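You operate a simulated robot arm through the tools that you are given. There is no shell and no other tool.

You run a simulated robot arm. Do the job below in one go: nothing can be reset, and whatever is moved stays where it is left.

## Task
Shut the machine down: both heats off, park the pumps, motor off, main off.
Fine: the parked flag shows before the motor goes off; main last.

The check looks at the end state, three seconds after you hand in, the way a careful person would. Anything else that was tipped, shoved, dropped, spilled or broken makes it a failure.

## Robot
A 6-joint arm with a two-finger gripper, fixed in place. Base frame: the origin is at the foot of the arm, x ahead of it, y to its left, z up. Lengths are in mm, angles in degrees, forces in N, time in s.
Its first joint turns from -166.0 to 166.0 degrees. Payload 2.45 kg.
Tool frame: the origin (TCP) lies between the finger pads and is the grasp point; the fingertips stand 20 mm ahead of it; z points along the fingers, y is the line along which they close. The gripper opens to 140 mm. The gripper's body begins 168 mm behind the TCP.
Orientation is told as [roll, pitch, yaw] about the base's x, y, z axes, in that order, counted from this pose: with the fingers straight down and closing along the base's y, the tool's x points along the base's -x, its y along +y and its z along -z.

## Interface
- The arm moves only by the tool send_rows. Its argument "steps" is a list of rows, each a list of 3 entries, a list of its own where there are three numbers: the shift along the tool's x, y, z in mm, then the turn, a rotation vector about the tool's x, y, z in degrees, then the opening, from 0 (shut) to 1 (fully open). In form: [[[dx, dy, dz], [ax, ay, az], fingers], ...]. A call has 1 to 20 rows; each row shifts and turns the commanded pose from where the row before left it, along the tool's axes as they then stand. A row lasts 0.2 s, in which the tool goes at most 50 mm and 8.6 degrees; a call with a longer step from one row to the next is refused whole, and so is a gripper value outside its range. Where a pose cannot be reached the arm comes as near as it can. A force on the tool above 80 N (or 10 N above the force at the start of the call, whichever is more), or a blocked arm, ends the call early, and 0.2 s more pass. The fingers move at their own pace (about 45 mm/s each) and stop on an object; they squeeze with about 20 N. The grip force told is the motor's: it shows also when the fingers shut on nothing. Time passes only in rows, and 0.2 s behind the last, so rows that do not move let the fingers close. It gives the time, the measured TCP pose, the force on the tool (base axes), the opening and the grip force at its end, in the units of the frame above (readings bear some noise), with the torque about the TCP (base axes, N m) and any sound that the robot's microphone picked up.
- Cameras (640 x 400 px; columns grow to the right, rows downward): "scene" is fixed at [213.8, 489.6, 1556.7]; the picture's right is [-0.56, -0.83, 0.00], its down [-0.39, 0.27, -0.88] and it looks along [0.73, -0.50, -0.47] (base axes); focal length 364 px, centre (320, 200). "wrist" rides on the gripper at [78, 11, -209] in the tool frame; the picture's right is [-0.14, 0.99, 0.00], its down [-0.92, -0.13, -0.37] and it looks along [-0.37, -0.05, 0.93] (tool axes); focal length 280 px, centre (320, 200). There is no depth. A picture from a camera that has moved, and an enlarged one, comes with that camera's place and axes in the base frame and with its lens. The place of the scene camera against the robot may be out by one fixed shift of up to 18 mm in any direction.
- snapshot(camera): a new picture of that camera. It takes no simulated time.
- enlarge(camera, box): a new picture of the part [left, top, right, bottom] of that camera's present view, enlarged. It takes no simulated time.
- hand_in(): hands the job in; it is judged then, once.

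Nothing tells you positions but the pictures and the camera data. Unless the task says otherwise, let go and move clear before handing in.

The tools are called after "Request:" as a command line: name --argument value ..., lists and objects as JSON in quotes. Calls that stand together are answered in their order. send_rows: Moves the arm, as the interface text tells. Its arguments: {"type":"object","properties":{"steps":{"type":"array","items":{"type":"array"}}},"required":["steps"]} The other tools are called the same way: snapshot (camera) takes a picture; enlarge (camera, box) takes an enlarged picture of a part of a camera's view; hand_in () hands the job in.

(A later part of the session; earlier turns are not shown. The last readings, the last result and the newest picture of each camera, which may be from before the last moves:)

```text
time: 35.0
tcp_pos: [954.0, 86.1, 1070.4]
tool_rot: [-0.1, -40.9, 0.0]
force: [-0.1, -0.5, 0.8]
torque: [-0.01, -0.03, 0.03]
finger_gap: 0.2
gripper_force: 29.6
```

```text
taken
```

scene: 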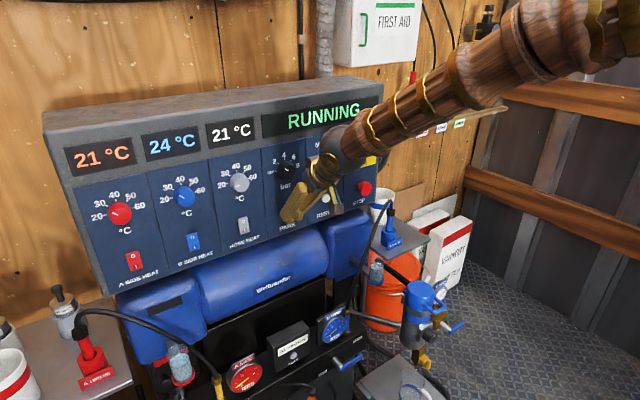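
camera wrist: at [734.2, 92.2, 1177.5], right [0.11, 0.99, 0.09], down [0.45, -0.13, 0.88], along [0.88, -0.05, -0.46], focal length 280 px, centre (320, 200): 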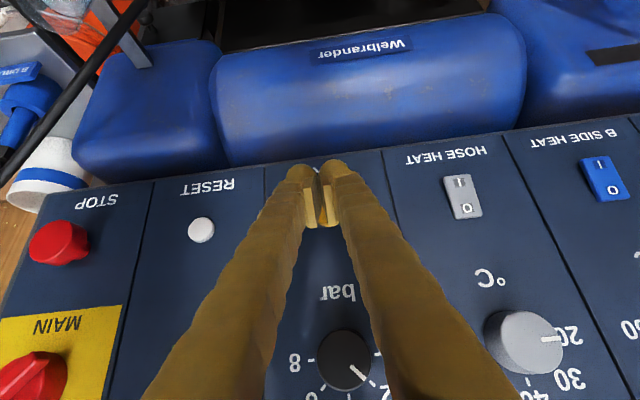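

No contact yet. I'll keep creeping forward.

Request:
send_rows --steps '[[[-1.5, 0, 1.31], [0, 0, 0], 0], [[-1.5, 0, 1.31], [0, 0, 0], 0], [[0, 0, 0], [0, 0, 0], 0]]'

Request:
enlarge --camera "wrist" --box '[270, 140, 380, 250]'

Request:
snapshot --camera "scene"

```text
time: 35.8
tcp_pos: [957.0, 86.5, 1070.4]
tool_rot: [-0.1, -40.9, 0.0]
force: [0.1, 0.4, -0.1]
torque: [-0.01, 0.0, 0.02]
finger_gap: 0.0
gripper_force: 29.3
```

```text
3.64 times, centred on (325, 195) of wrist
camera zoom: at [761.0, 97.3, 1178.7], right [0.11, 0.99, 0.09], down [0.45, -0.13, 0.88], along [0.88, -0.05, -0.46], focal length 1020 px, centre (302, 218)
```

zoom: 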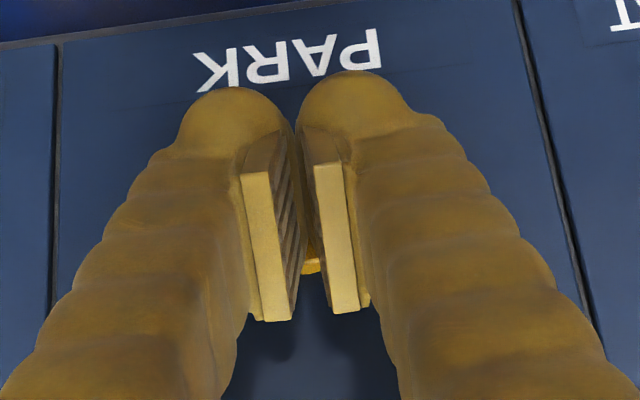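

```text
taken
```

scene: 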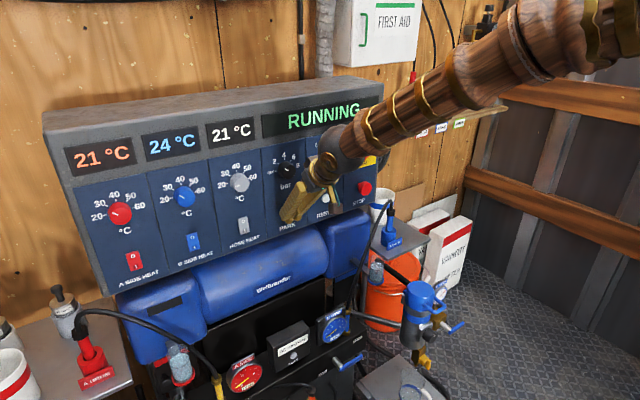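

Request:
send_rows --steps '[[[-1.1, 0, 1.0], [0, 0, 0], 0], [[-1.1, 0, 1.0], [0, 0, 0], 0], [[-1.1, 0, 1.0], [0, 0, 0], 0]]'

Request:
snapshot --camera "scene"

```text
time: 36.6
tcp_pos: [960.3, 86.2, 1070.1]
tool_rot: [-0.1, -40.9, 0.0]
force: [-1.3, 0.1, -0.5]
torque: [0.0, 0.0, 0.02]
finger_gap: 0.0
gripper_force: 29.4
```

```text
taken
```

scene: 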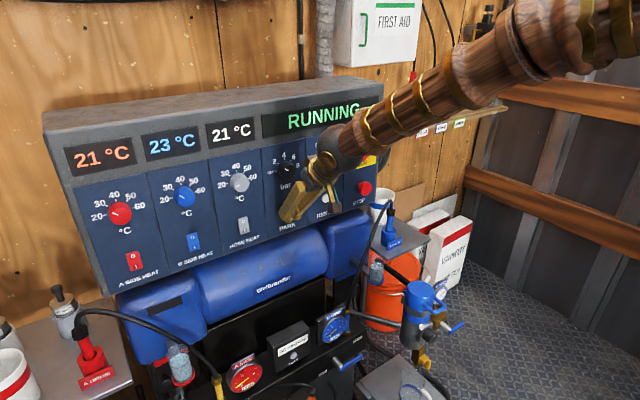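

Request:
send_rows --steps '[[[-1.1, 0, 1.0], [0, 0, 0], 0], [[-1.1, 0, 1.0], [0, 0, 0], 0]]'

Request:
enlarge --camera "wrist" --box '[270, 140, 380, 250]'

Request:
snapshot --camera "scene"

```text
time: 37.2
tcp_pos: [964.0, 87.2, 1070.9]
tool_rot: [-0.1, -40.9, 0.0]
force: [-6.1, 0.4, 0.8]
torque: [-0.01, -0.03, -0.02]
finger_gap: 6.1
gripper_force: 30.1
heard: click
```

```text
3.64 times, centred on (325, 195) of wrist
camera zoom: at [768.4, 97.5, 1179.1], right [0.11, 0.99, 0.09], down [0.45, -0.13, 0.88], along [0.88, -0.05, -0.46], focal length 1020 px, centre (302, 218)
```

zoom: 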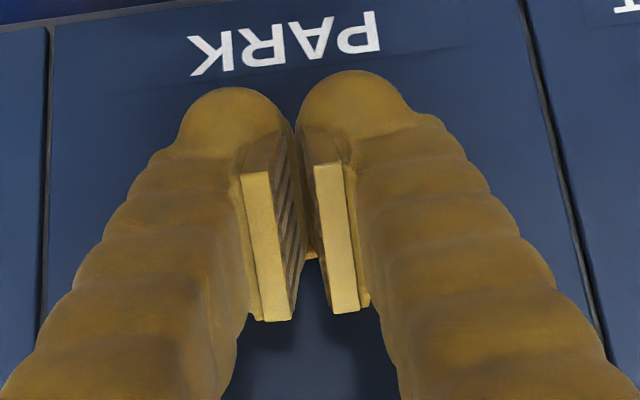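

```text
taken
```

scene: 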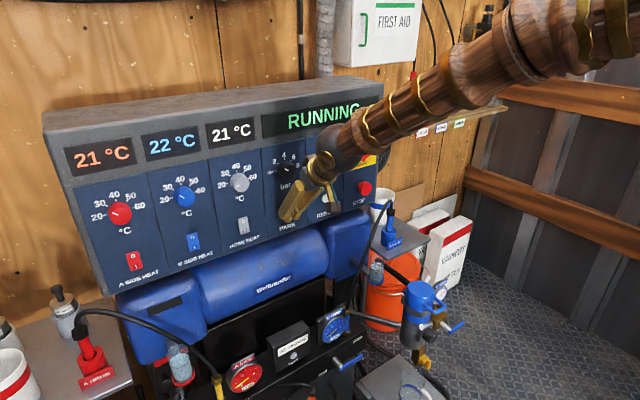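

The button clicked. I'll back off and wait, watching the display for the parked flag.

Request:
send_rows --steps '[[[3, 0, -2.6], [0, 0, 0], 0], [[6, 0, -5.2], [0, 0, 0], 0], [[12, 0, -10.4], [0, 0, 0], 0], [[12, 0, -10.4], [0, 0, 0], 0], [[0, 0, 0], [0, 0, 0], 0]]'

Request:
snapshot --camera "scene"

```text
time: 38.4
tcp_pos: [920.6, 87.9, 1071.8]
tool_rot: [-0.1, -40.8, -0.1]
force: [-0.7, 0.5, -0.3]
torque: [0.0, -0.01, 0.01]
finger_gap: 0.0
gripper_force: 29.2
```

```text
taken
```

scene: 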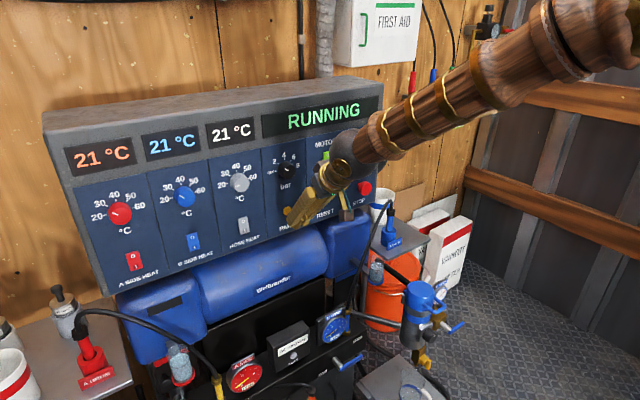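

The display still says RUNNING, and the pumps may need time to park. I'll enlarge the stroke counter and the button while moving away a little.

Request:
send_rows --steps '[[[0, 0, -40], [0, 0, 0], 0], [[0, 0, -40], [0, 0, 0], 0], [[0, 0, -40], [0, 0, 0], 0], [[0, 0, 0], [0, 0, 0], 0], [[0, 0, 0], [0, 0, 0], 0], [[0, 0, 0], [0, 0, 0], 0], [[0, 0, 0], [0, 0, 0], 0]]'

Request:
snapshot --camera "scene"

Request:
enlarge --camera "scene" --box '[200, 290, 400, 400]'

Request:
snapshot --camera "wrist"

```text
time: 40.0
tcp_pos: [838.4, 86.2, 1162.7]
tool_rot: [0.0, -41.0, -0.1]
force: [0.4, -0.6, 0.6]
torque: [-0.05, -0.02, 0.01]
finger_gap: 0.0
gripper_force: 29.5
```

```text
taken
```

scene: 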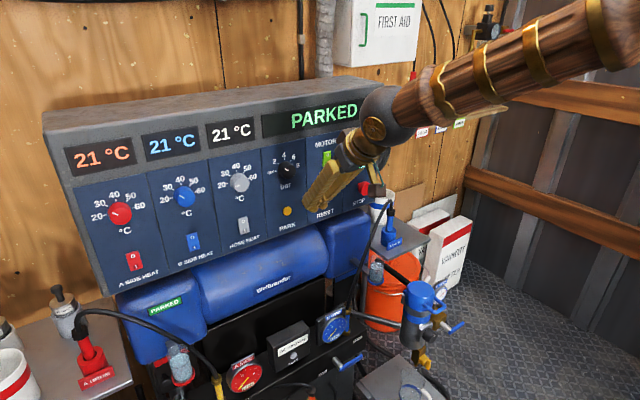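

```text
3.20 times, centred on (300, 345) of scene
camera zoom: at [213.8, 489.6, 1556.7], right [-0.56, -0.83, 0.0], down [-0.39, 0.27, -0.88], along [0.73, -0.5, -0.47], focal length 1165 px, centre (384, -264)
```

zoom: 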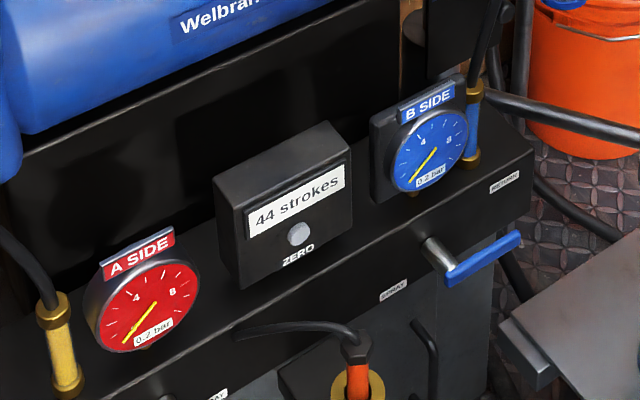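

```text
taken
camera wrist: at [642.2, 97.5, 1270.3], right [0.11, 0.99, 0.09], down [0.45, -0.13, 0.88], along [0.88, -0.05, -0.46], focal length 280 px, centre (320, 200)
```

wrist: 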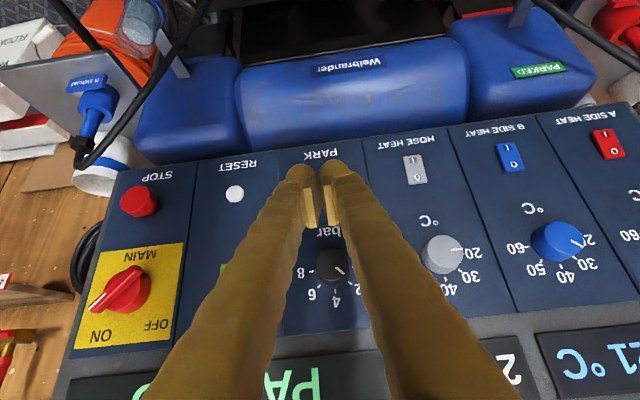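

PARKED shows on both the display and the flag on the tank. Next is the motor rocker at about (990, -50, 1187), where O is at the top, so I'll move in front of it.

Request:
send_rows --steps '[[[-15.1, -34, -1.5], [0, 0, 0], 0], [[-15.1, -34, -1.5], [0, 0, 0], 0], [[-15.1, -34, -1.5], [0, 0, 0], 0], [[-15.1, -34, -1.5], [0, 0, 0], 0], [[0, 0, 0], [0, 0, 0], 0]]'

Request:
snapshot --camera "wrist"

Request:
enlarge --camera "wrist" --box '[270, 140, 380, 250]'

Request:
snapshot --camera "scene"

```text
time: 41.2
tcp_pos: [882.7, -49.4, 1202.2]
tool_rot: [-0.1, -40.9, 0.0]
force: [0.1, 0.2, 0.9]
torque: [-0.03, -0.01, -0.01]
finger_gap: 0.0
gripper_force: 29.6
```

```text
taken
camera wrist: at [687.1, -39.1, 1311.0], right [0.11, 0.99, 0.09], down [0.45, -0.13, 0.88], along [0.88, -0.05, -0.46], focal length 280 px, centre (320, 200)
```

wrist: 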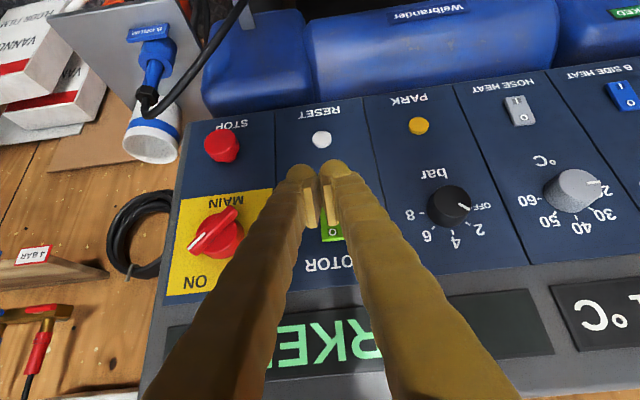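

```text
3.64 times, centred on (325, 195) of wrist
camera zoom: at [687.1, -39.1, 1311.0], right [0.11, 0.99, 0.09], down [0.45, -0.13, 0.88], along [0.88, -0.05, -0.46], focal length 1020 px, centre (302, 218)
```

zoom: 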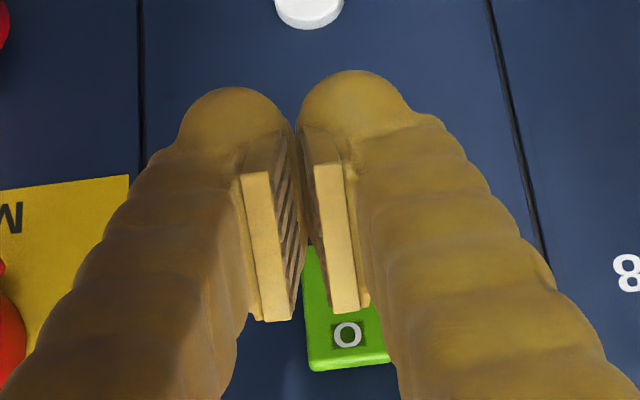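

```text
taken
```

scene: 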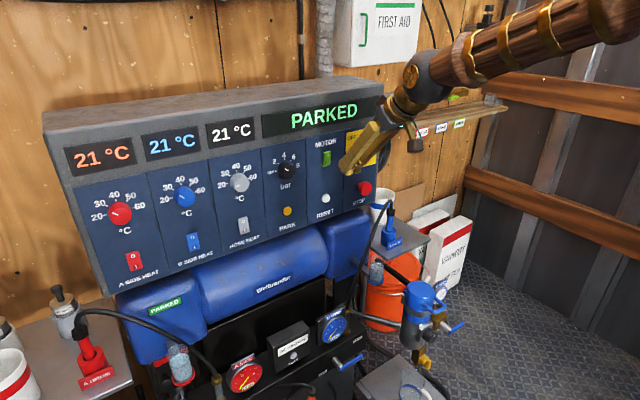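

The motor rocker's O end is at about (989, -46, 1198), and its upper end is ON-side out. I'll go to just in front of its upper end.

Request:
send_rows --steps '[[[-11.75, 1.1, 8.3], [0, 0, 0], 0], [[-11.75, 1.1, 8.3], [0, 0, 0], 0], [[-11.75, 1.1, 8.3], [0, 0, 0], 0], [[-11.75, 1.1, 8.3], [0, 0, 0], 0], [[0, 0, 0], [0, 0, 0], 0]]'

Request:
enlarge --camera "wrist" --box '[270, 140, 380, 250]'

```text
time: 42.4
tcp_pos: [942.6, -45.4, 1211.9]
tool_rot: [-0.1, -40.9, -0.1]
force: [0.4, 0.7, -0.5]
torque: [0.0, 0.01, -0.03]
finger_gap: 0.1
gripper_force: 29.6
```

```text
3.64 times, centred on (325, 195) of wrist
camera zoom: at [746.9, -35.0, 1320.4], right [0.11, 0.99, 0.09], down [0.45, -0.13, 0.88], along [0.88, -0.05, -0.46], focal length 1020 px, centre (302, 218)
```

zoom: 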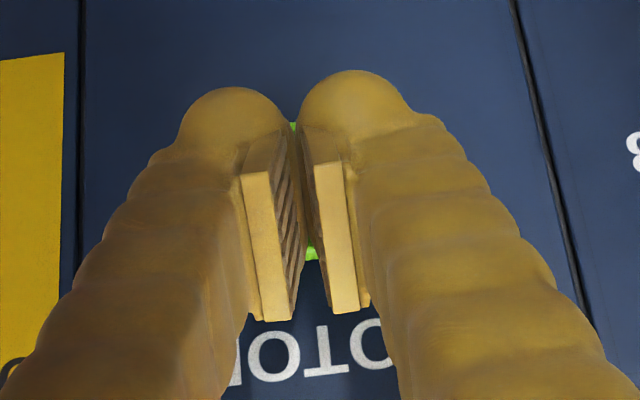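

The tool is 4 mm too high compared with the B press. I'll correct that and then press.

Request:
send_rows --steps '[[[2.6, 0.5, 3.0], [0, 0, 0], 0], [[-3.77, 0, 3.28], [0, 0, 0], 0], [[-3.77, 0, 3.28], [0, 0, 0], 0], [[-1.5, 0, 1.31], [0, 0, 0], 0], [[-1.5, 0, 1.31], [0, 0, 0], 0], [[-1.5, 0, 1.31], [0, 0, 0], 0], [[-1.5, 0, 1.31], [0, 0, 0], 0]]'

Request:
snapshot --camera "scene"

Request:
enlarge --camera "wrist" --box '[270, 140, 380, 250]'

```text
time: 44.0
tcp_pos: [957.4, -44.5, 1207.4]
tool_rot: [-0.2, -40.9, 0.0]
force: [-0.7, 0.8, 0.0]
torque: [0.0, -0.02, 0.03]
finger_gap: 0.0
gripper_force: 29.8
```

```text
taken
```

scene: 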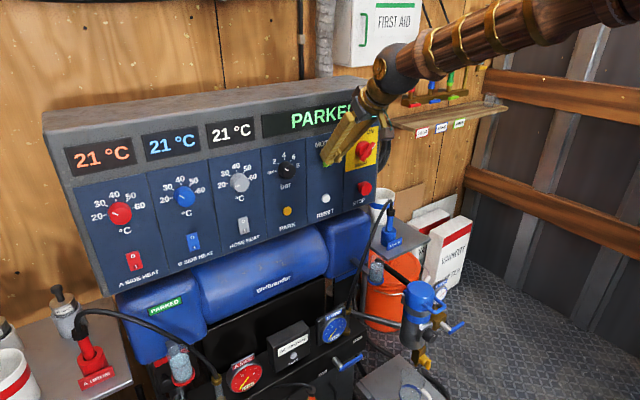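

```text
3.64 times, centred on (325, 195) of wrist
camera zoom: at [762.3, -34.0, 1315.6], right [0.11, 0.99, 0.09], down [0.45, -0.13, 0.88], along [0.88, -0.05, -0.46], focal length 1020 px, centre (302, 218)
```

zoom: 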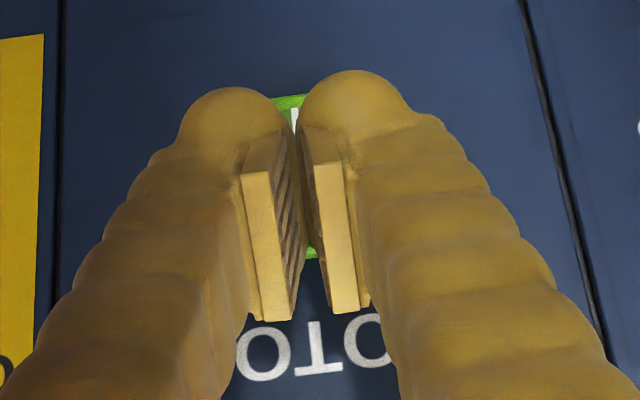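

Request:
send_rows --steps '[[[-1.5, 0, 1.31], [0, 0, 0], 0], [[-1.5, 0, 1.31], [0, 0, 0], 0]]'

Request:
enlarge --camera "scene" --box '[240, 80, 400, 240]'

```text
time: 44.6
tcp_pos: [960.9, -44.1, 1207.7]
tool_rot: [0.0, -40.9, 0.0]
force: [-24.1, -2.5, 2.0]
torque: [0.02, 0.0, -0.02]
finger_gap: 6.0
gripper_force: 29.7
```

```text
2.50 times, centred on (320, 160) of scene
camera zoom: at [213.8, 489.6, 1556.7], right [-0.56, -0.83, 0.0], down [-0.39, 0.27, -0.88], along [0.73, -0.5, -0.47], focal length 910 px, centre (320, 300)
```

zoom: 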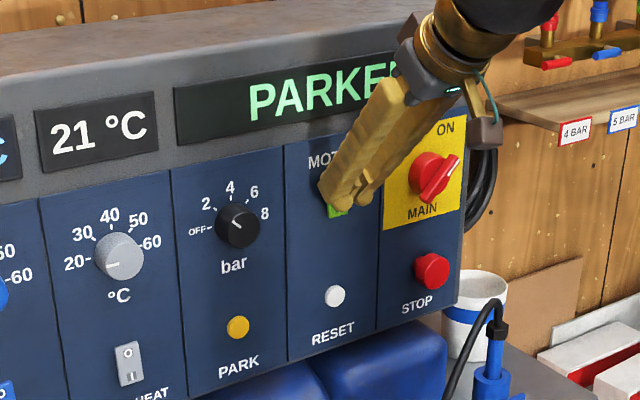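

Request:
send_rows --steps '[[[-0.9, 0, 0.8], [0, 0, 0], 0], [[-0.7, 0, 0.6], [0, 0, 0], 0]]'

Request:
snapshot --camera "scene"

```text
time: 45.2
tcp_pos: [962.0, -44.3, 1208.6]
tool_rot: [-0.2, -40.7, 0.0]
force: [-32.8, 0.3, 12.5]
torque: [0.0, -0.26, 0.02]
finger_gap: 6.1
gripper_force: 29.4
stopped in row 2: the force on the tool passed its limit at 86 N (the readings are from after the stop); the commanded pose is now the measured one
```

```text
taken
```

scene: 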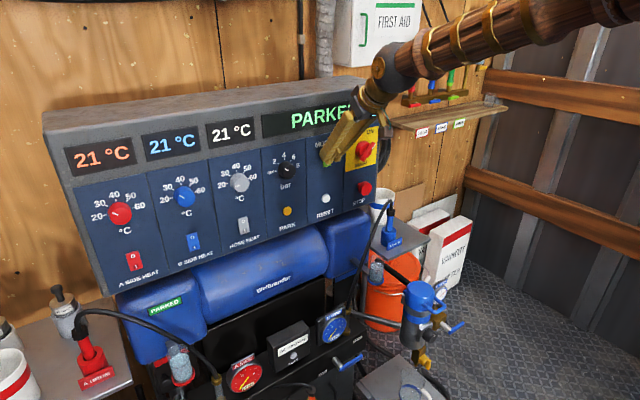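

Hard stop again, as with the A rocker. I'll back off and check whether the motor rocker flipped.

Request:
send_rows --steps '[[[1.5, 0, -1.31], [0, 0, 0], 0], [[4.5, 0, -3.9], [0, 0, 0], 0], [[7.5, 0, -6.5], [0, 0, 0], 0], [[15, 0, -13.1], [0, 0, 0], 0], [[0, 0, -40], [0, 0, 0], 0], [[0, 35, -35], [0, 0, 0], 0], [[0, 35, -35], [0, 0, 0], 0], [[0, 0, 0], [0, 0, 0], 0]]'

Request:
snapshot --camera "wrist"

Request:
enlarge --camera "scene" --box '[240, 80, 400, 240]'

```text
time: 47.0
tcp_pos: [854.3, 27.4, 1290.5]
tool_rot: [-0.1, -40.7, 0.0]
force: [0.4, 0.5, 0.3]
torque: [-0.02, 0.02, 0.0]
finger_gap: 0.0
gripper_force: 29.1
```

```text
taken
camera wrist: at [658.1, 37.4, 1399.4], right [0.11, 0.99, 0.09], down [0.46, -0.13, 0.88], along [0.88, -0.05, -0.47], focal length 280 px, centre (320, 200)
```

wrist: 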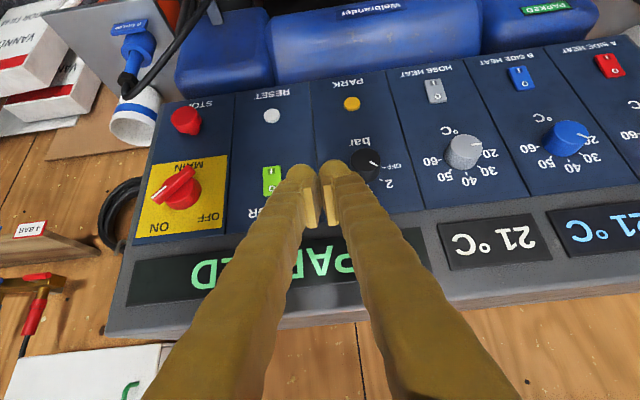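

```text
2.50 times, centred on (320, 160) of scene
camera zoom: at [213.8, 489.6, 1556.7], right [-0.56, -0.83, 0.0], down [-0.39, 0.27, -0.88], along [0.73, -0.5, -0.47], focal length 910 px, centre (320, 300)
```

zoom: 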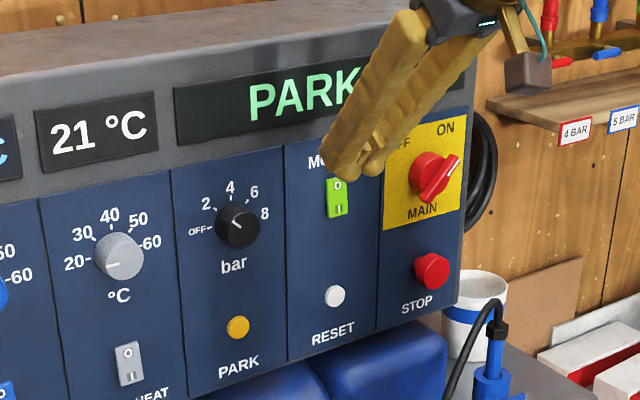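

Request:
enlarge --camera "wrist" --box '[245, 150, 305, 210]'

Request:
enlarge --camera "scene" --box '[305, 135, 345, 175]'

Request:
enlarge --camera "scene" --box '[225, 205, 265, 245]'

```text
6.67 times, centred on (275, 180) of wrist
camera zoom: at [658.1, 37.4, 1399.4], right [0.11, 0.99, 0.09], down [0.46, -0.13, 0.88], along [0.88, -0.05, -0.47], focal length 1869 px, centre (620, 333)
```

zoom: 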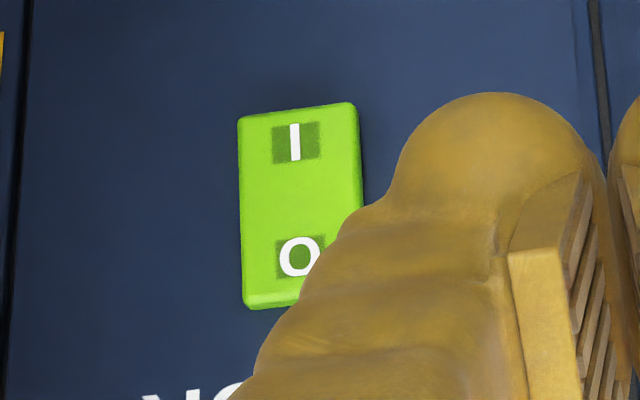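

```text
10.00 times, centred on (325, 155) of scene
camera zoom: at [213.8, 489.6, 1556.7], right [-0.56, -0.83, 0.0], down [-0.39, 0.27, -0.88], along [0.73, -0.5, -0.47], focal length 3642 px, centre (270, 650)
```

zoom: 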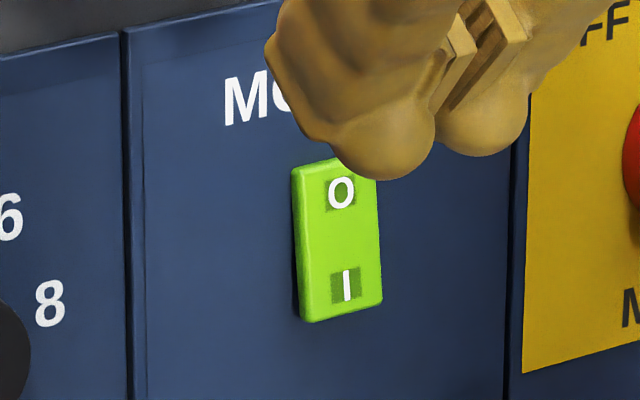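

```text
10.00 times, centred on (245, 225) of scene
camera zoom: at [213.8, 489.6, 1556.7], right [-0.56, -0.83, 0.0], down [-0.39, 0.27, -0.88], along [0.73, -0.5, -0.47], focal length 3642 px, centre (1070, -50)
```

zoom: 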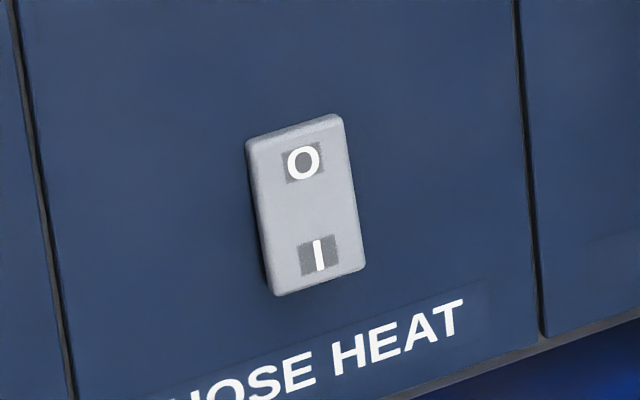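

The motor rocker's lower "I" end now stands out, matching the OFF hose rocker. I'll double-check A, B and the display before the main switch.

Request:
enlarge --camera "scene" --box '[110, 240, 160, 280]'

Request:
enlarge --camera "scene" --box '[170, 220, 220, 260]'

Request:
enlarge --camera "scene" --box '[330, 115, 400, 205]'

Request:
enlarge --camera "wrist" --box '[130, 130, 250, 250]'

```text
10.00 times, centred on (135, 260) of scene
camera zoom: at [213.8, 489.6, 1556.7], right [-0.56, -0.83, 0.0], down [-0.39, 0.27, -0.88], along [0.73, -0.5, -0.47], focal length 3642 px, centre (2170, -400)
```

zoom: 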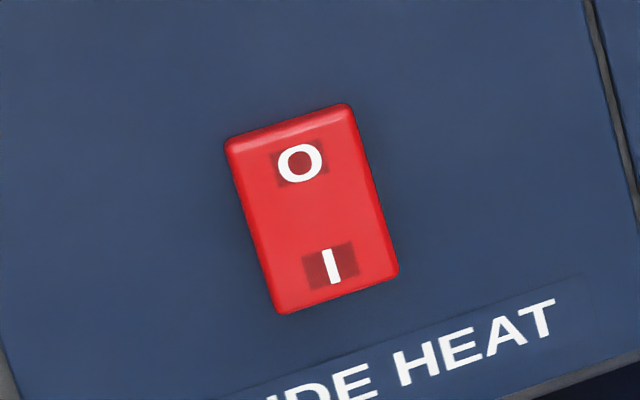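

```text
10.00 times, centred on (195, 240) of scene
camera zoom: at [213.8, 489.6, 1556.7], right [-0.56, -0.83, 0.0], down [-0.39, 0.27, -0.88], along [0.73, -0.5, -0.47], focal length 3642 px, centre (1570, -200)
```

zoom: 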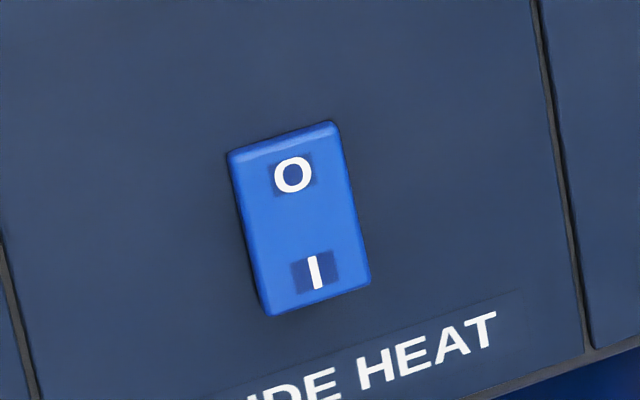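

```text
4.44 times, centred on (365, 160) of scene
camera zoom: at [213.8, 489.6, 1556.7], right [-0.56, -0.83, 0.0], down [-0.39, 0.27, -0.88], along [0.73, -0.5, -0.47], focal length 1618 px, centre (120, 378)
```

zoom: 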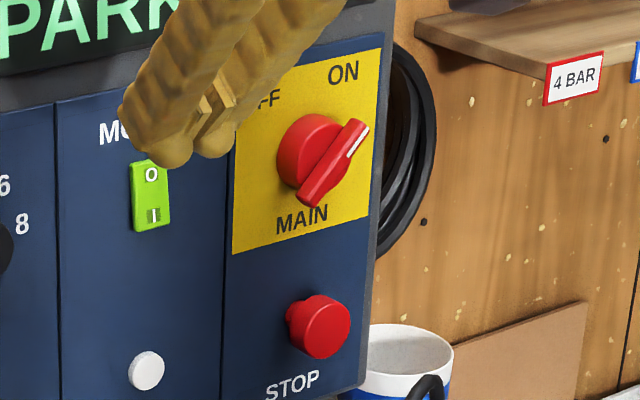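

```text
3.33 times, centred on (190, 190) of wrist
camera zoom: at [658.1, 37.4, 1399.4], right [0.11, 0.99, 0.09], down [0.46, -0.13, 0.88], along [0.88, -0.05, -0.47], focal length 935 px, centre (753, 233)
```

zoom: 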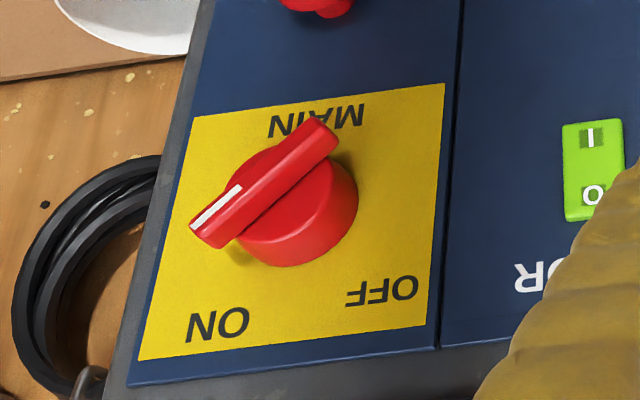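

All three heats and the motor read off, with PARKED still showing. The main knob's handle is centred near (967, -176, 1188) and points to ON. I'll move in front of it and open the fingers a little so I can grip and turn the handle.

Request:
send_rows --steps '[[[11.55, -33.9, 9.85], [0, 0, 0], 0.3], [[11.55, -33.9, 9.85], [0, 0, 0], 0.3], [[11.55, -33.9, 9.85], [0, 0, 0], 0.3], [[11.55, -33.9, 9.85], [0, 0, 0], 0.3], [[11.55, -33.9, 9.85], [0, 0, 0], 0.3], [[11.55, -33.9, 9.85], [0, 0, 0], 0.3], [[0, 0, 0], [0, 0, 0], 0.3]]'

Request:
snapshot --camera "wrist"

Request:
snapshot --camera "scene"

```text
time: 48.6
tcp_pos: [839.3, -180.1, 1199.0]
tool_rot: [-0.1, -40.7, 0.0]
force: [-0.1, 1.3, 0.6]
torque: [0.02, 0.0, -0.01]
finger_gap: 42.2
gripper_force: 0.1
```

```text
taken
camera wrist: at [643.0, -170.3, 1307.8], right [0.11, 0.99, 0.09], down [0.46, -0.13, 0.88], along [0.88, -0.05, -0.47], focal length 280 px, centre (320, 200)
```

wrist: 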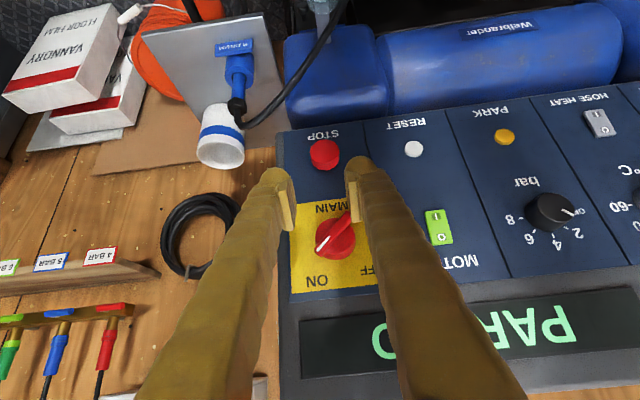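

```text
taken
```

scene: 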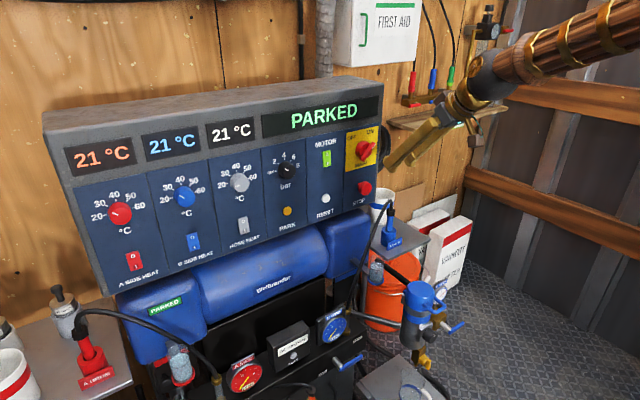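

Clear view: PARKED, motor rocker at O, main still ON. I'll now raise the tool to horizontal, in stages, so it faces the knob axis.

Request:
send_rows --steps '[[[0, 0, 0], [0, -4, 0], 0.3], [[0, 0, 0], [0, -4, 0], 0.3], [[0, 0, 0], [0, -4, 0], 0.3], [[0, 0, 0], [0, -4, 0], 0.3], [[0, 0, 0], [0, -4, 0], 0.3], [[0, 0, 0], [0, -4, 0], 0.3], [[0, 0, 0], [0, 0, 0], 0.3]]'

```text
time: 50.2
tcp_pos: [837.6, -177.7, 1200.9]
tool_rot: [-0.2, -64.6, 0.1]
force: [-0.7, -0.5, -0.7]
torque: [0.01, 0.03, 0.02]
finger_gap: 42.0
gripper_force: 0.1
```

Request:
send_rows --steps '[[[0, 0, 0], [0, -4, 0], 0.3], [[0, 0, 0], [0, -4, 0], 0.3], [[0, 0, 0], [0, -4, 0], 0.3], [[0, 0, 0], [0, -4, 0], 0.3], [[0, 0, 0], [0, -4, 0], 0.3], [[0, 0, 0], [0, -4, 0], 0.3], [[0, 0, 0], [0, -1.4, 0], 0.3], [[0, 0, 0], [0, 0, 0], 0.3]]'

Request:
snapshot --camera "wrist"

Request:
snapshot --camera "scene"

```text
time: 52.0
tcp_pos: [837.0, -176.4, 1201.8]
tool_rot: [-139.6, -89.8, 139.5]
force: [0.2, -1.0, 0.3]
torque: [0.01, -0.02, -0.04]
finger_gap: 42.0
gripper_force: 0.2
```

```text
taken
camera wrist: at [629.3, -166.6, 1124.2], right [0.0, 0.99, 0.14], down [-0.37, -0.13, 0.92], along [0.93, -0.05, 0.37], focal length 280 px, centre (320, 200)
```

wrist: 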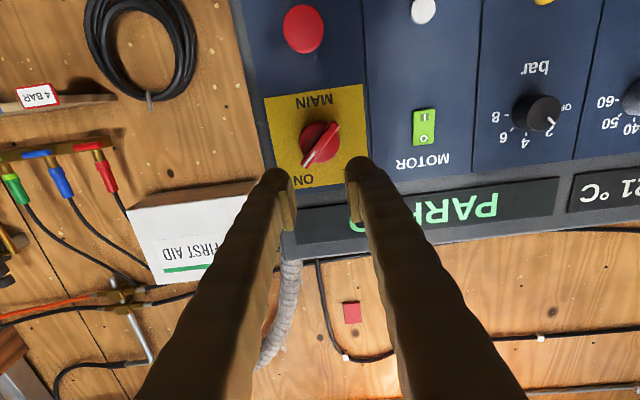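

```text
taken
```

scene: 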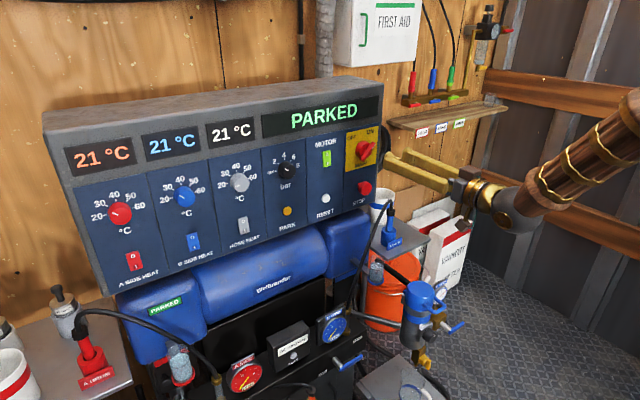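

The tool is horizontal, facing the panel. I'll enlarge the knob to fix its centre and the handle's angle.

Request:
enlarge --camera "wrist" --box '[260, 80, 380, 200]'

```text
3.33 times, centred on (320, 140) of wrist
camera zoom: at [629.3, -166.6, 1124.2], right [0.0, 0.99, 0.14], down [-0.37, -0.13, 0.92], along [0.93, -0.05, 0.37], focal length 935 px, centre (320, 400)
```

zoom: 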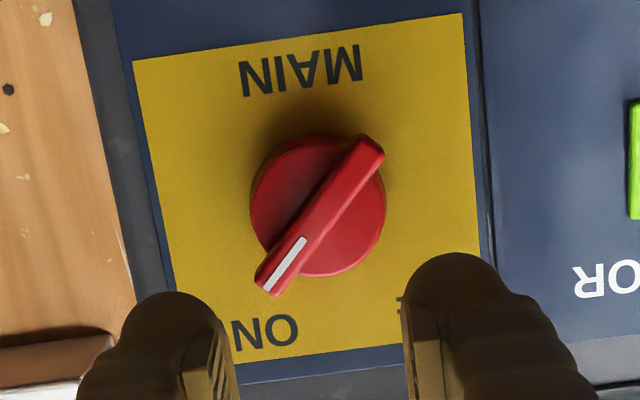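

The handle centre is at (966.5, -175.5, 1188.3), tilted 45°, and about 62 mm long. I'll roll the tool +45° so the fingers close across the handle, and centre on it at a standoff.

Request:
send_rows --steps '[[[2.2, 0, 0], [0, 0, 7.5], 0.3], [[2.2, 0, 0], [0, 0, 7.5], 0.3], [[2.2, 0, 0], [0, 0, 7.5], 0.3], [[2.2, 0, 0], [0, 0, 7.5], 0.3], [[2.2, 0, 0], [0, 0, 7.5], 0.3], [[2.2, 0, 0], [0, 0, 7.5], 0.3], [[0, 0, 0], [0, 0, 0], 0.3]]'

Request:
snapshot --camera "wrist"

```text
time: 53.6
tcp_pos: [838.9, -173.4, 1188.0]
tool_rot: [90.2, -45.0, -90.2]
force: [0.0, -0.6, 0.6]
torque: [-0.03, -0.02, 0.0]
finger_gap: 42.0
gripper_force: 0.1
```

```text
taken
camera wrist: at [629.6, -111.4, 1141.9], right [0.0, 0.6, 0.8], down [-0.37, -0.74, 0.56], along [0.93, -0.3, 0.22], focal length 280 px, centre (320, 200)
```

wrist: 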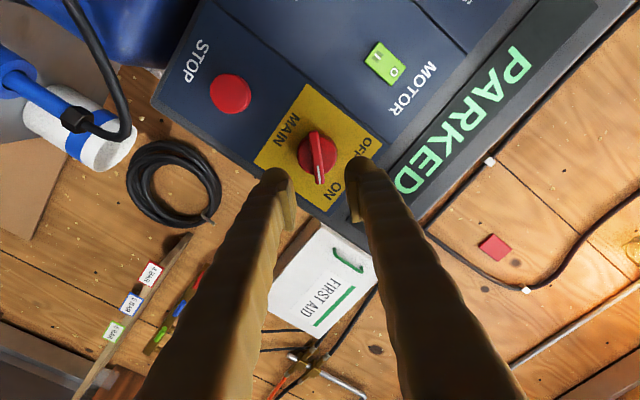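

The roll worked and the fingers now straddle the handle axis. I'll correct 2 mm sideways and advance to just in front of the handle.

Request:
send_rows --steps '[[[-0.85, -0.64, 20], [0, 0, 0], 0.3], [[-0.85, -0.63, 20], [0, 0, 0], 0.3], [[0, 0, 20], [0, 0, 0], 0.3], [[0, 0, 20], [0, 0, 0], 0.3], [[0, 0, 10], [0, 0, 0], 0.3], [[0, 0, 0], [0, 0, 0], 0.3]]'

Request:
snapshot --camera "wrist"

Request:
enlarge --camera "wrist" --box '[240, 110, 400, 270]'

Request:
enlarge --camera "scene" --box '[310, 100, 430, 210]'

```text
time: 55.0
tcp_pos: [929.2, -175.8, 1188.9]
tool_rot: [90.0, -45.2, -90.2]
force: [0.6, 0.3, -0.4]
torque: [-0.02, 0.01, 0.01]
finger_gap: 41.9
gripper_force: 0.1
```

```text
taken
camera wrist: at [720.5, -113.7, 1142.2], right [0.0, 0.6, 0.8], down [-0.37, -0.74, 0.56], along [0.93, -0.3, 0.22], focal length 280 px, centre (320, 200)
```

wrist: 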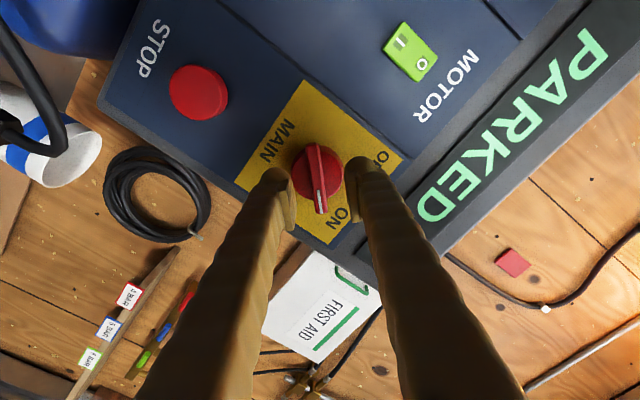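

```text
2.50 times, centred on (320, 190) of wrist
camera zoom: at [720.5, -113.7, 1142.2], right [0.0, 0.6, 0.8], down [-0.37, -0.74, 0.56], along [0.93, -0.3, 0.22], focal length 701 px, centre (320, 225)
```

zoom: 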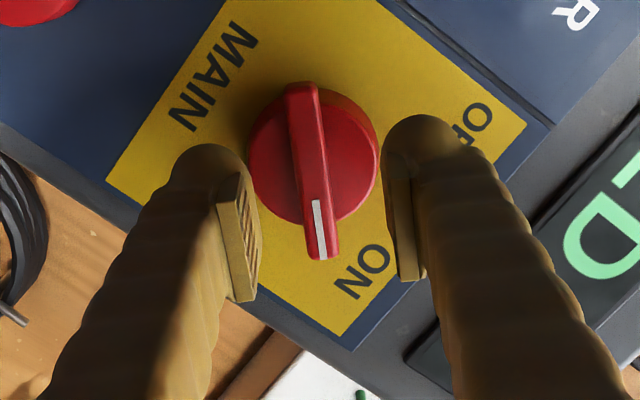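

```text
3.64 times, centred on (370, 155) of scene
camera zoom: at [213.8, 489.6, 1556.7], right [-0.56, -0.83, 0.0], down [-0.39, 0.27, -0.88], along [0.73, -0.5, -0.47], focal length 1324 px, centre (138, 364)
```

zoom: 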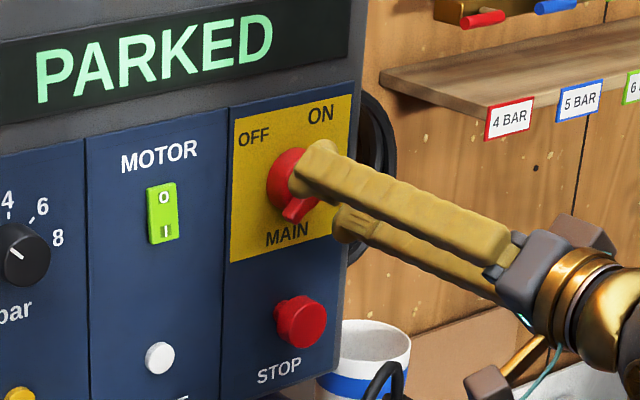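

The alignment is good, with the handle just 2–3 mm off centre. I'll correct that and advance so the tips straddle the handle.

Request:
send_rows --steps '[[[0, -1, 8], [0, 0, 0], 0.3], [[0, -1, 8], [0, 0, 0], 0.3], [[0, 0, 4], [0, 0, 0], 0.3], [[0, 0, 3], [0, 0, 0], 0.3], [[0, 0, 2], [0, 0, 0], 0.3], [[0, 0, 0], [0, 0, 0], 0.3]]'

Request:
enlarge --camera "wrist" --box '[240, 110, 400, 270]'

Request:
enlarge --camera "scene" --box '[310, 100, 430, 210]'

```text
time: 56.4
tcp_pos: [952.9, -177.1, 1187.9]
tool_rot: [90.0, -45.1, -90.1]
force: [-27.5, 1.9, -1.2]
torque: [-0.02, 0.58, -0.34]
finger_gap: 41.7
gripper_force: 0.0
```

```text
2.50 times, centred on (320, 190) of wrist
camera zoom: at [743.7, -114.7, 1141.5], right [0.0, 0.6, 0.8], down [-0.37, -0.74, 0.56], along [0.93, -0.3, 0.22], focal length 701 px, centre (320, 225)
```

zoom: 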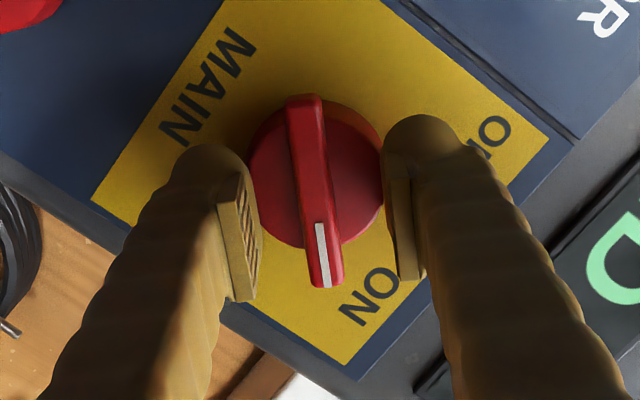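

```text
3.64 times, centred on (370, 155) of scene
camera zoom: at [213.8, 489.6, 1556.7], right [-0.56, -0.83, 0.0], down [-0.39, 0.27, -0.88], along [0.73, -0.5, -0.47], focal length 1324 px, centre (138, 364)
```

zoom: 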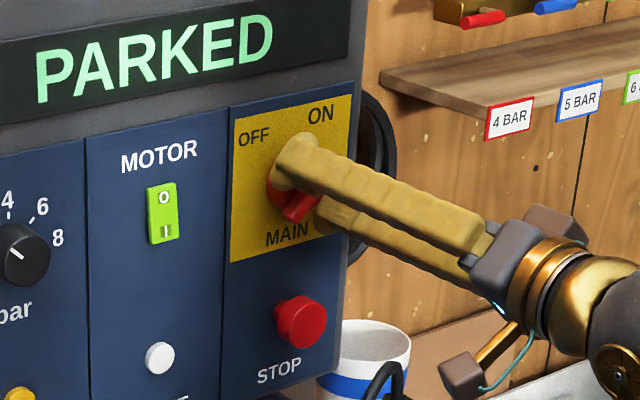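

The tips touched the knob's disc at x≈973, so the handle bar is within reach. I'll back off 2 mm, re-centre slightly, and close on the handle.

Request:
send_rows --steps '[[[0, 0, -2], [0, 0, 0], 0.3], [[1.5, -1.8, 0], [0, 0, 0], 0.3], [[0, 0, 0], [0, 0, 0], 0.3], [[0, 0, 0], [0, 0, 0], 0], [[0, 0, 0], [0, 0, 0], 0], [[0, 0, 0], [0, 0, 0], 0], [[0, 0, 0], [0, 0, 0], 0]]'

Request:
enlarge --camera "wrist" --box '[240, 110, 400, 270]'

Request:
enlarge --camera "scene" --box '[310, 100, 430, 210]'

```text
time: 58.0
tcp_pos: [950.3, -176.0, 1186.4]
tool_rot: [90.2, -45.0, -90.3]
force: [-51.1, 13.5, 10.5]
torque: [0.03, -0.03, 0.17]
finger_gap: 11.0
gripper_force: 38.0
```

```text
2.50 times, centred on (320, 190) of wrist
camera zoom: at [741.6, -114.8, 1139.4], right [0.0, 0.6, 0.8], down [-0.37, -0.74, 0.56], along [0.93, -0.29, 0.23], focal length 701 px, centre (320, 225)
```

zoom: 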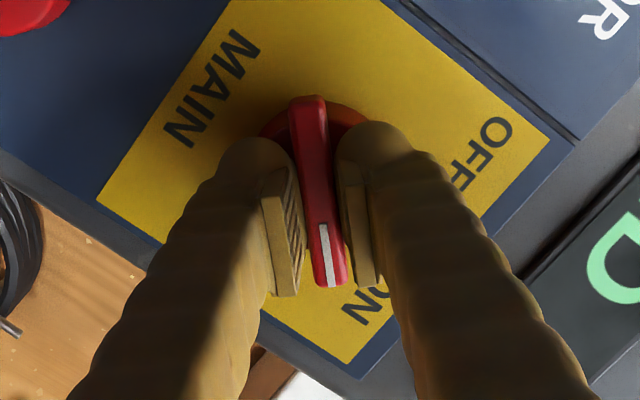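

```text
3.64 times, centred on (370, 155) of scene
camera zoom: at [213.8, 489.6, 1556.7], right [-0.56, -0.83, 0.0], down [-0.39, 0.27, -0.88], along [0.73, -0.5, -0.47], focal length 1324 px, centre (138, 364)
```

zoom: 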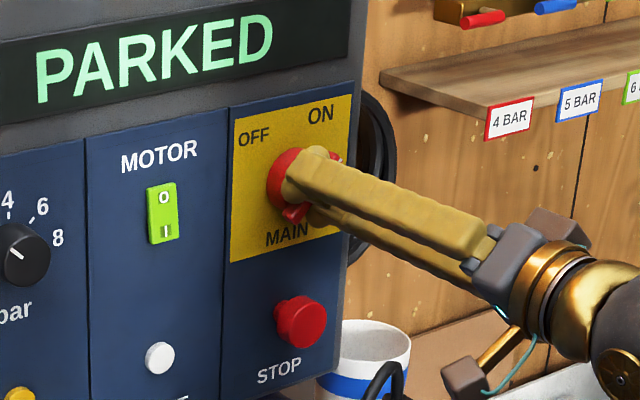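

The fingers hold the handle with an 11 mm gap, but they push on the disc. I'll ease back about 1 mm to relieve that before turning.

Request:
send_rows --steps '[[[0, 0, -0.7], [0, 0, 0], 0], [[0, 0, -0.5], [0, 0, 0], 0], [[0, 0, 0], [0, 0, 0], 0]]'

```text
time: 58.8
tcp_pos: [950.4, -177.0, 1186.9]
tool_rot: [90.2, -45.0, -90.2]
force: [-13.6, 13.9, 12.8]
torque: [0.03, -0.01, 0.16]
finger_gap: 11.1
gripper_force: 38.5
```

The forces are small now. I'll trim 0.6 mm sideways and start turning the handle counter-clockwise (negative about the tool axis), checking as I go.

Request:
send_rows --steps '[[[0, 0.6, -0.4], [0, 0, 0], 0], [[0, 0, 0], [0, 0, -3], 0], [[0, 0, 0], [0, 0, -4], 0], [[0, 0, 0], [0, 0, -4], 0], [[0, 0, 0], [0, 0, -4], 0], [[0, 0, 0], [0, 0, 0], 0]]'

Request:
enlarge --camera "wrist" --box '[240, 110, 400, 270]'

```text
time: 60.2
tcp_pos: [950.4, -176.3, 1185.6]
tool_rot: [90.0, -60.2, -90.3]
force: [11.5, 23.0, 13.4]
torque: [0.04, -0.16, 0.21]
finger_gap: 11.2
gripper_force: 38.5
```

```text
2.50 times, centred on (320, 190) of wrist
camera zoom: at [741.5, -128.9, 1125.3], right [0.0, 0.79, 0.61], down [-0.37, -0.57, 0.73], along [0.93, -0.23, 0.29], focal length 701 px, centre (320, 225)
```

zoom: 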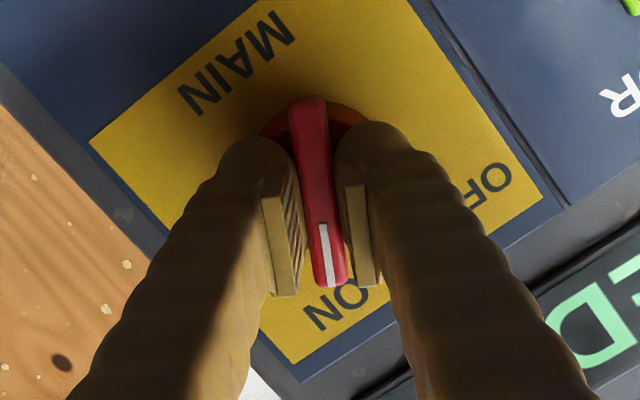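

The handle turns along with the tool. I'll trim the side load and keep turning.

Request:
send_rows --steps '[[[0, 0.8, 0.3], [0, 0, -4], 0], [[0, 0, 0], [0, 0, -5], 0], [[0, 0, 0], [0, 0, -5], 0], [[0, 0, 0], [0, 0, -5], 0], [[0, 0, 0], [0, 0, -5], 0], [[0, 0, 0], [0, 0, -5], 0], [[0, 0, 0], [0, 0, 0], 0]]'

Request:
enlarge --camera "wrist" --box '[240, 110, 400, 270]'

Request:
snapshot --camera "scene"

```text
time: 61.8
tcp_pos: [949.0, -174.7, 1186.6]
tool_rot: [98.8, -89.0, -98.9]
force: [9.1, 13.5, 21.3]
torque: [0.05, -0.21, 0.13]
finger_gap: 11.3
gripper_force: 37.5
```

```text
2.50 times, centred on (320, 190) of wrist
camera zoom: at [741.4, -164.0, 1109.9], right [0.0, 0.99, 0.15], down [-0.37, -0.14, 0.92], along [0.93, -0.06, 0.37], focal length 701 px, centre (320, 225)
```

zoom: 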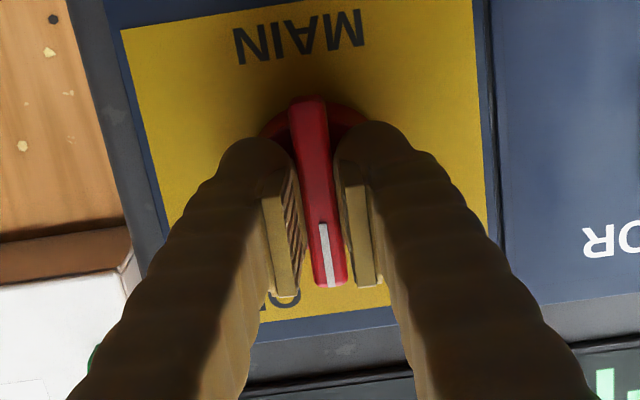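

```text
taken
```

scene: 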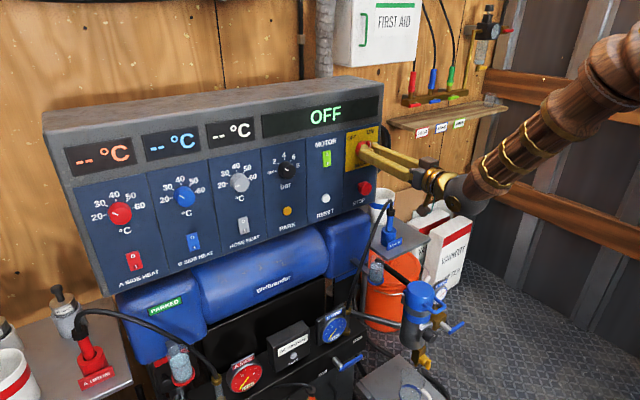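

The display already reads OFF, with the handle upright. I'll trim and turn the rest of the way to the OFF mark.

Request:
send_rows --steps '[[[-0.6, 0.4, 0.3], [0, 0, -4], 0], [[0, 0, 0], [0, 0, -5], 0], [[0, 0, 0], [0, 0, -5], 0], [[0, 0, 0], [0, 0, -5], 0], [[0, 0, 0], [0, 0, -5], 0], [[0, 0, 0], [0, 0, -5], 0], [[0, 0, 0], [0, 0, -5], 0], [[0, 0, 0], [0, 0, 0], 0]]'

Request:
enlarge --camera "wrist" --box '[240, 110, 400, 270]'

Request:
snapshot --camera "scene"

```text
time: 62.6
tcp_pos: [950.6, -175.4, 1186.8]
tool_rot: [-82.0, -82.6, 84.0]
force: [3.9, 10.6, -1.4]
torque: [0.05, -0.28, -0.03]
finger_gap: 11.2
gripper_force: 37.9
out of reach, approached as far as the arm can: row 2, 3
stopped in row 3: the force on the tool passed its limit at 103 N (the readings are from after the stop); the commanded pose is now the measured one
```

```text
2.50 times, centred on (320, 190) of wrist
camera zoom: at [739.5, -182.7, 1113.4], right [-0.03, 1.0, 0.01], down [-0.35, -0.02, 0.94], along [0.94, 0.03, 0.35], focal length 701 px, centre (320, 225)
```

zoom: 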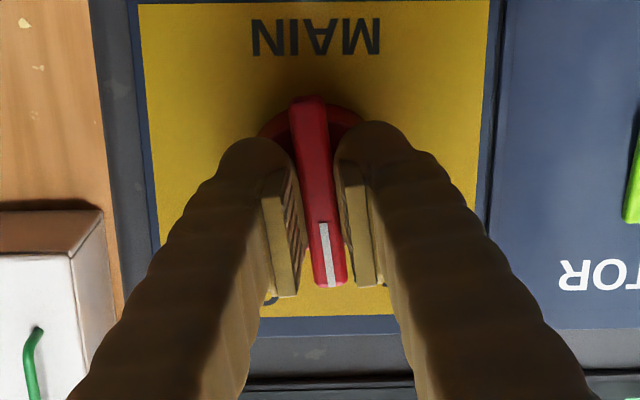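

```text
taken
```

scene: 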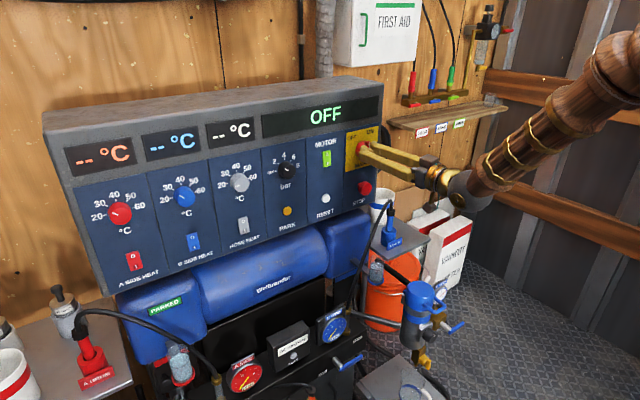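

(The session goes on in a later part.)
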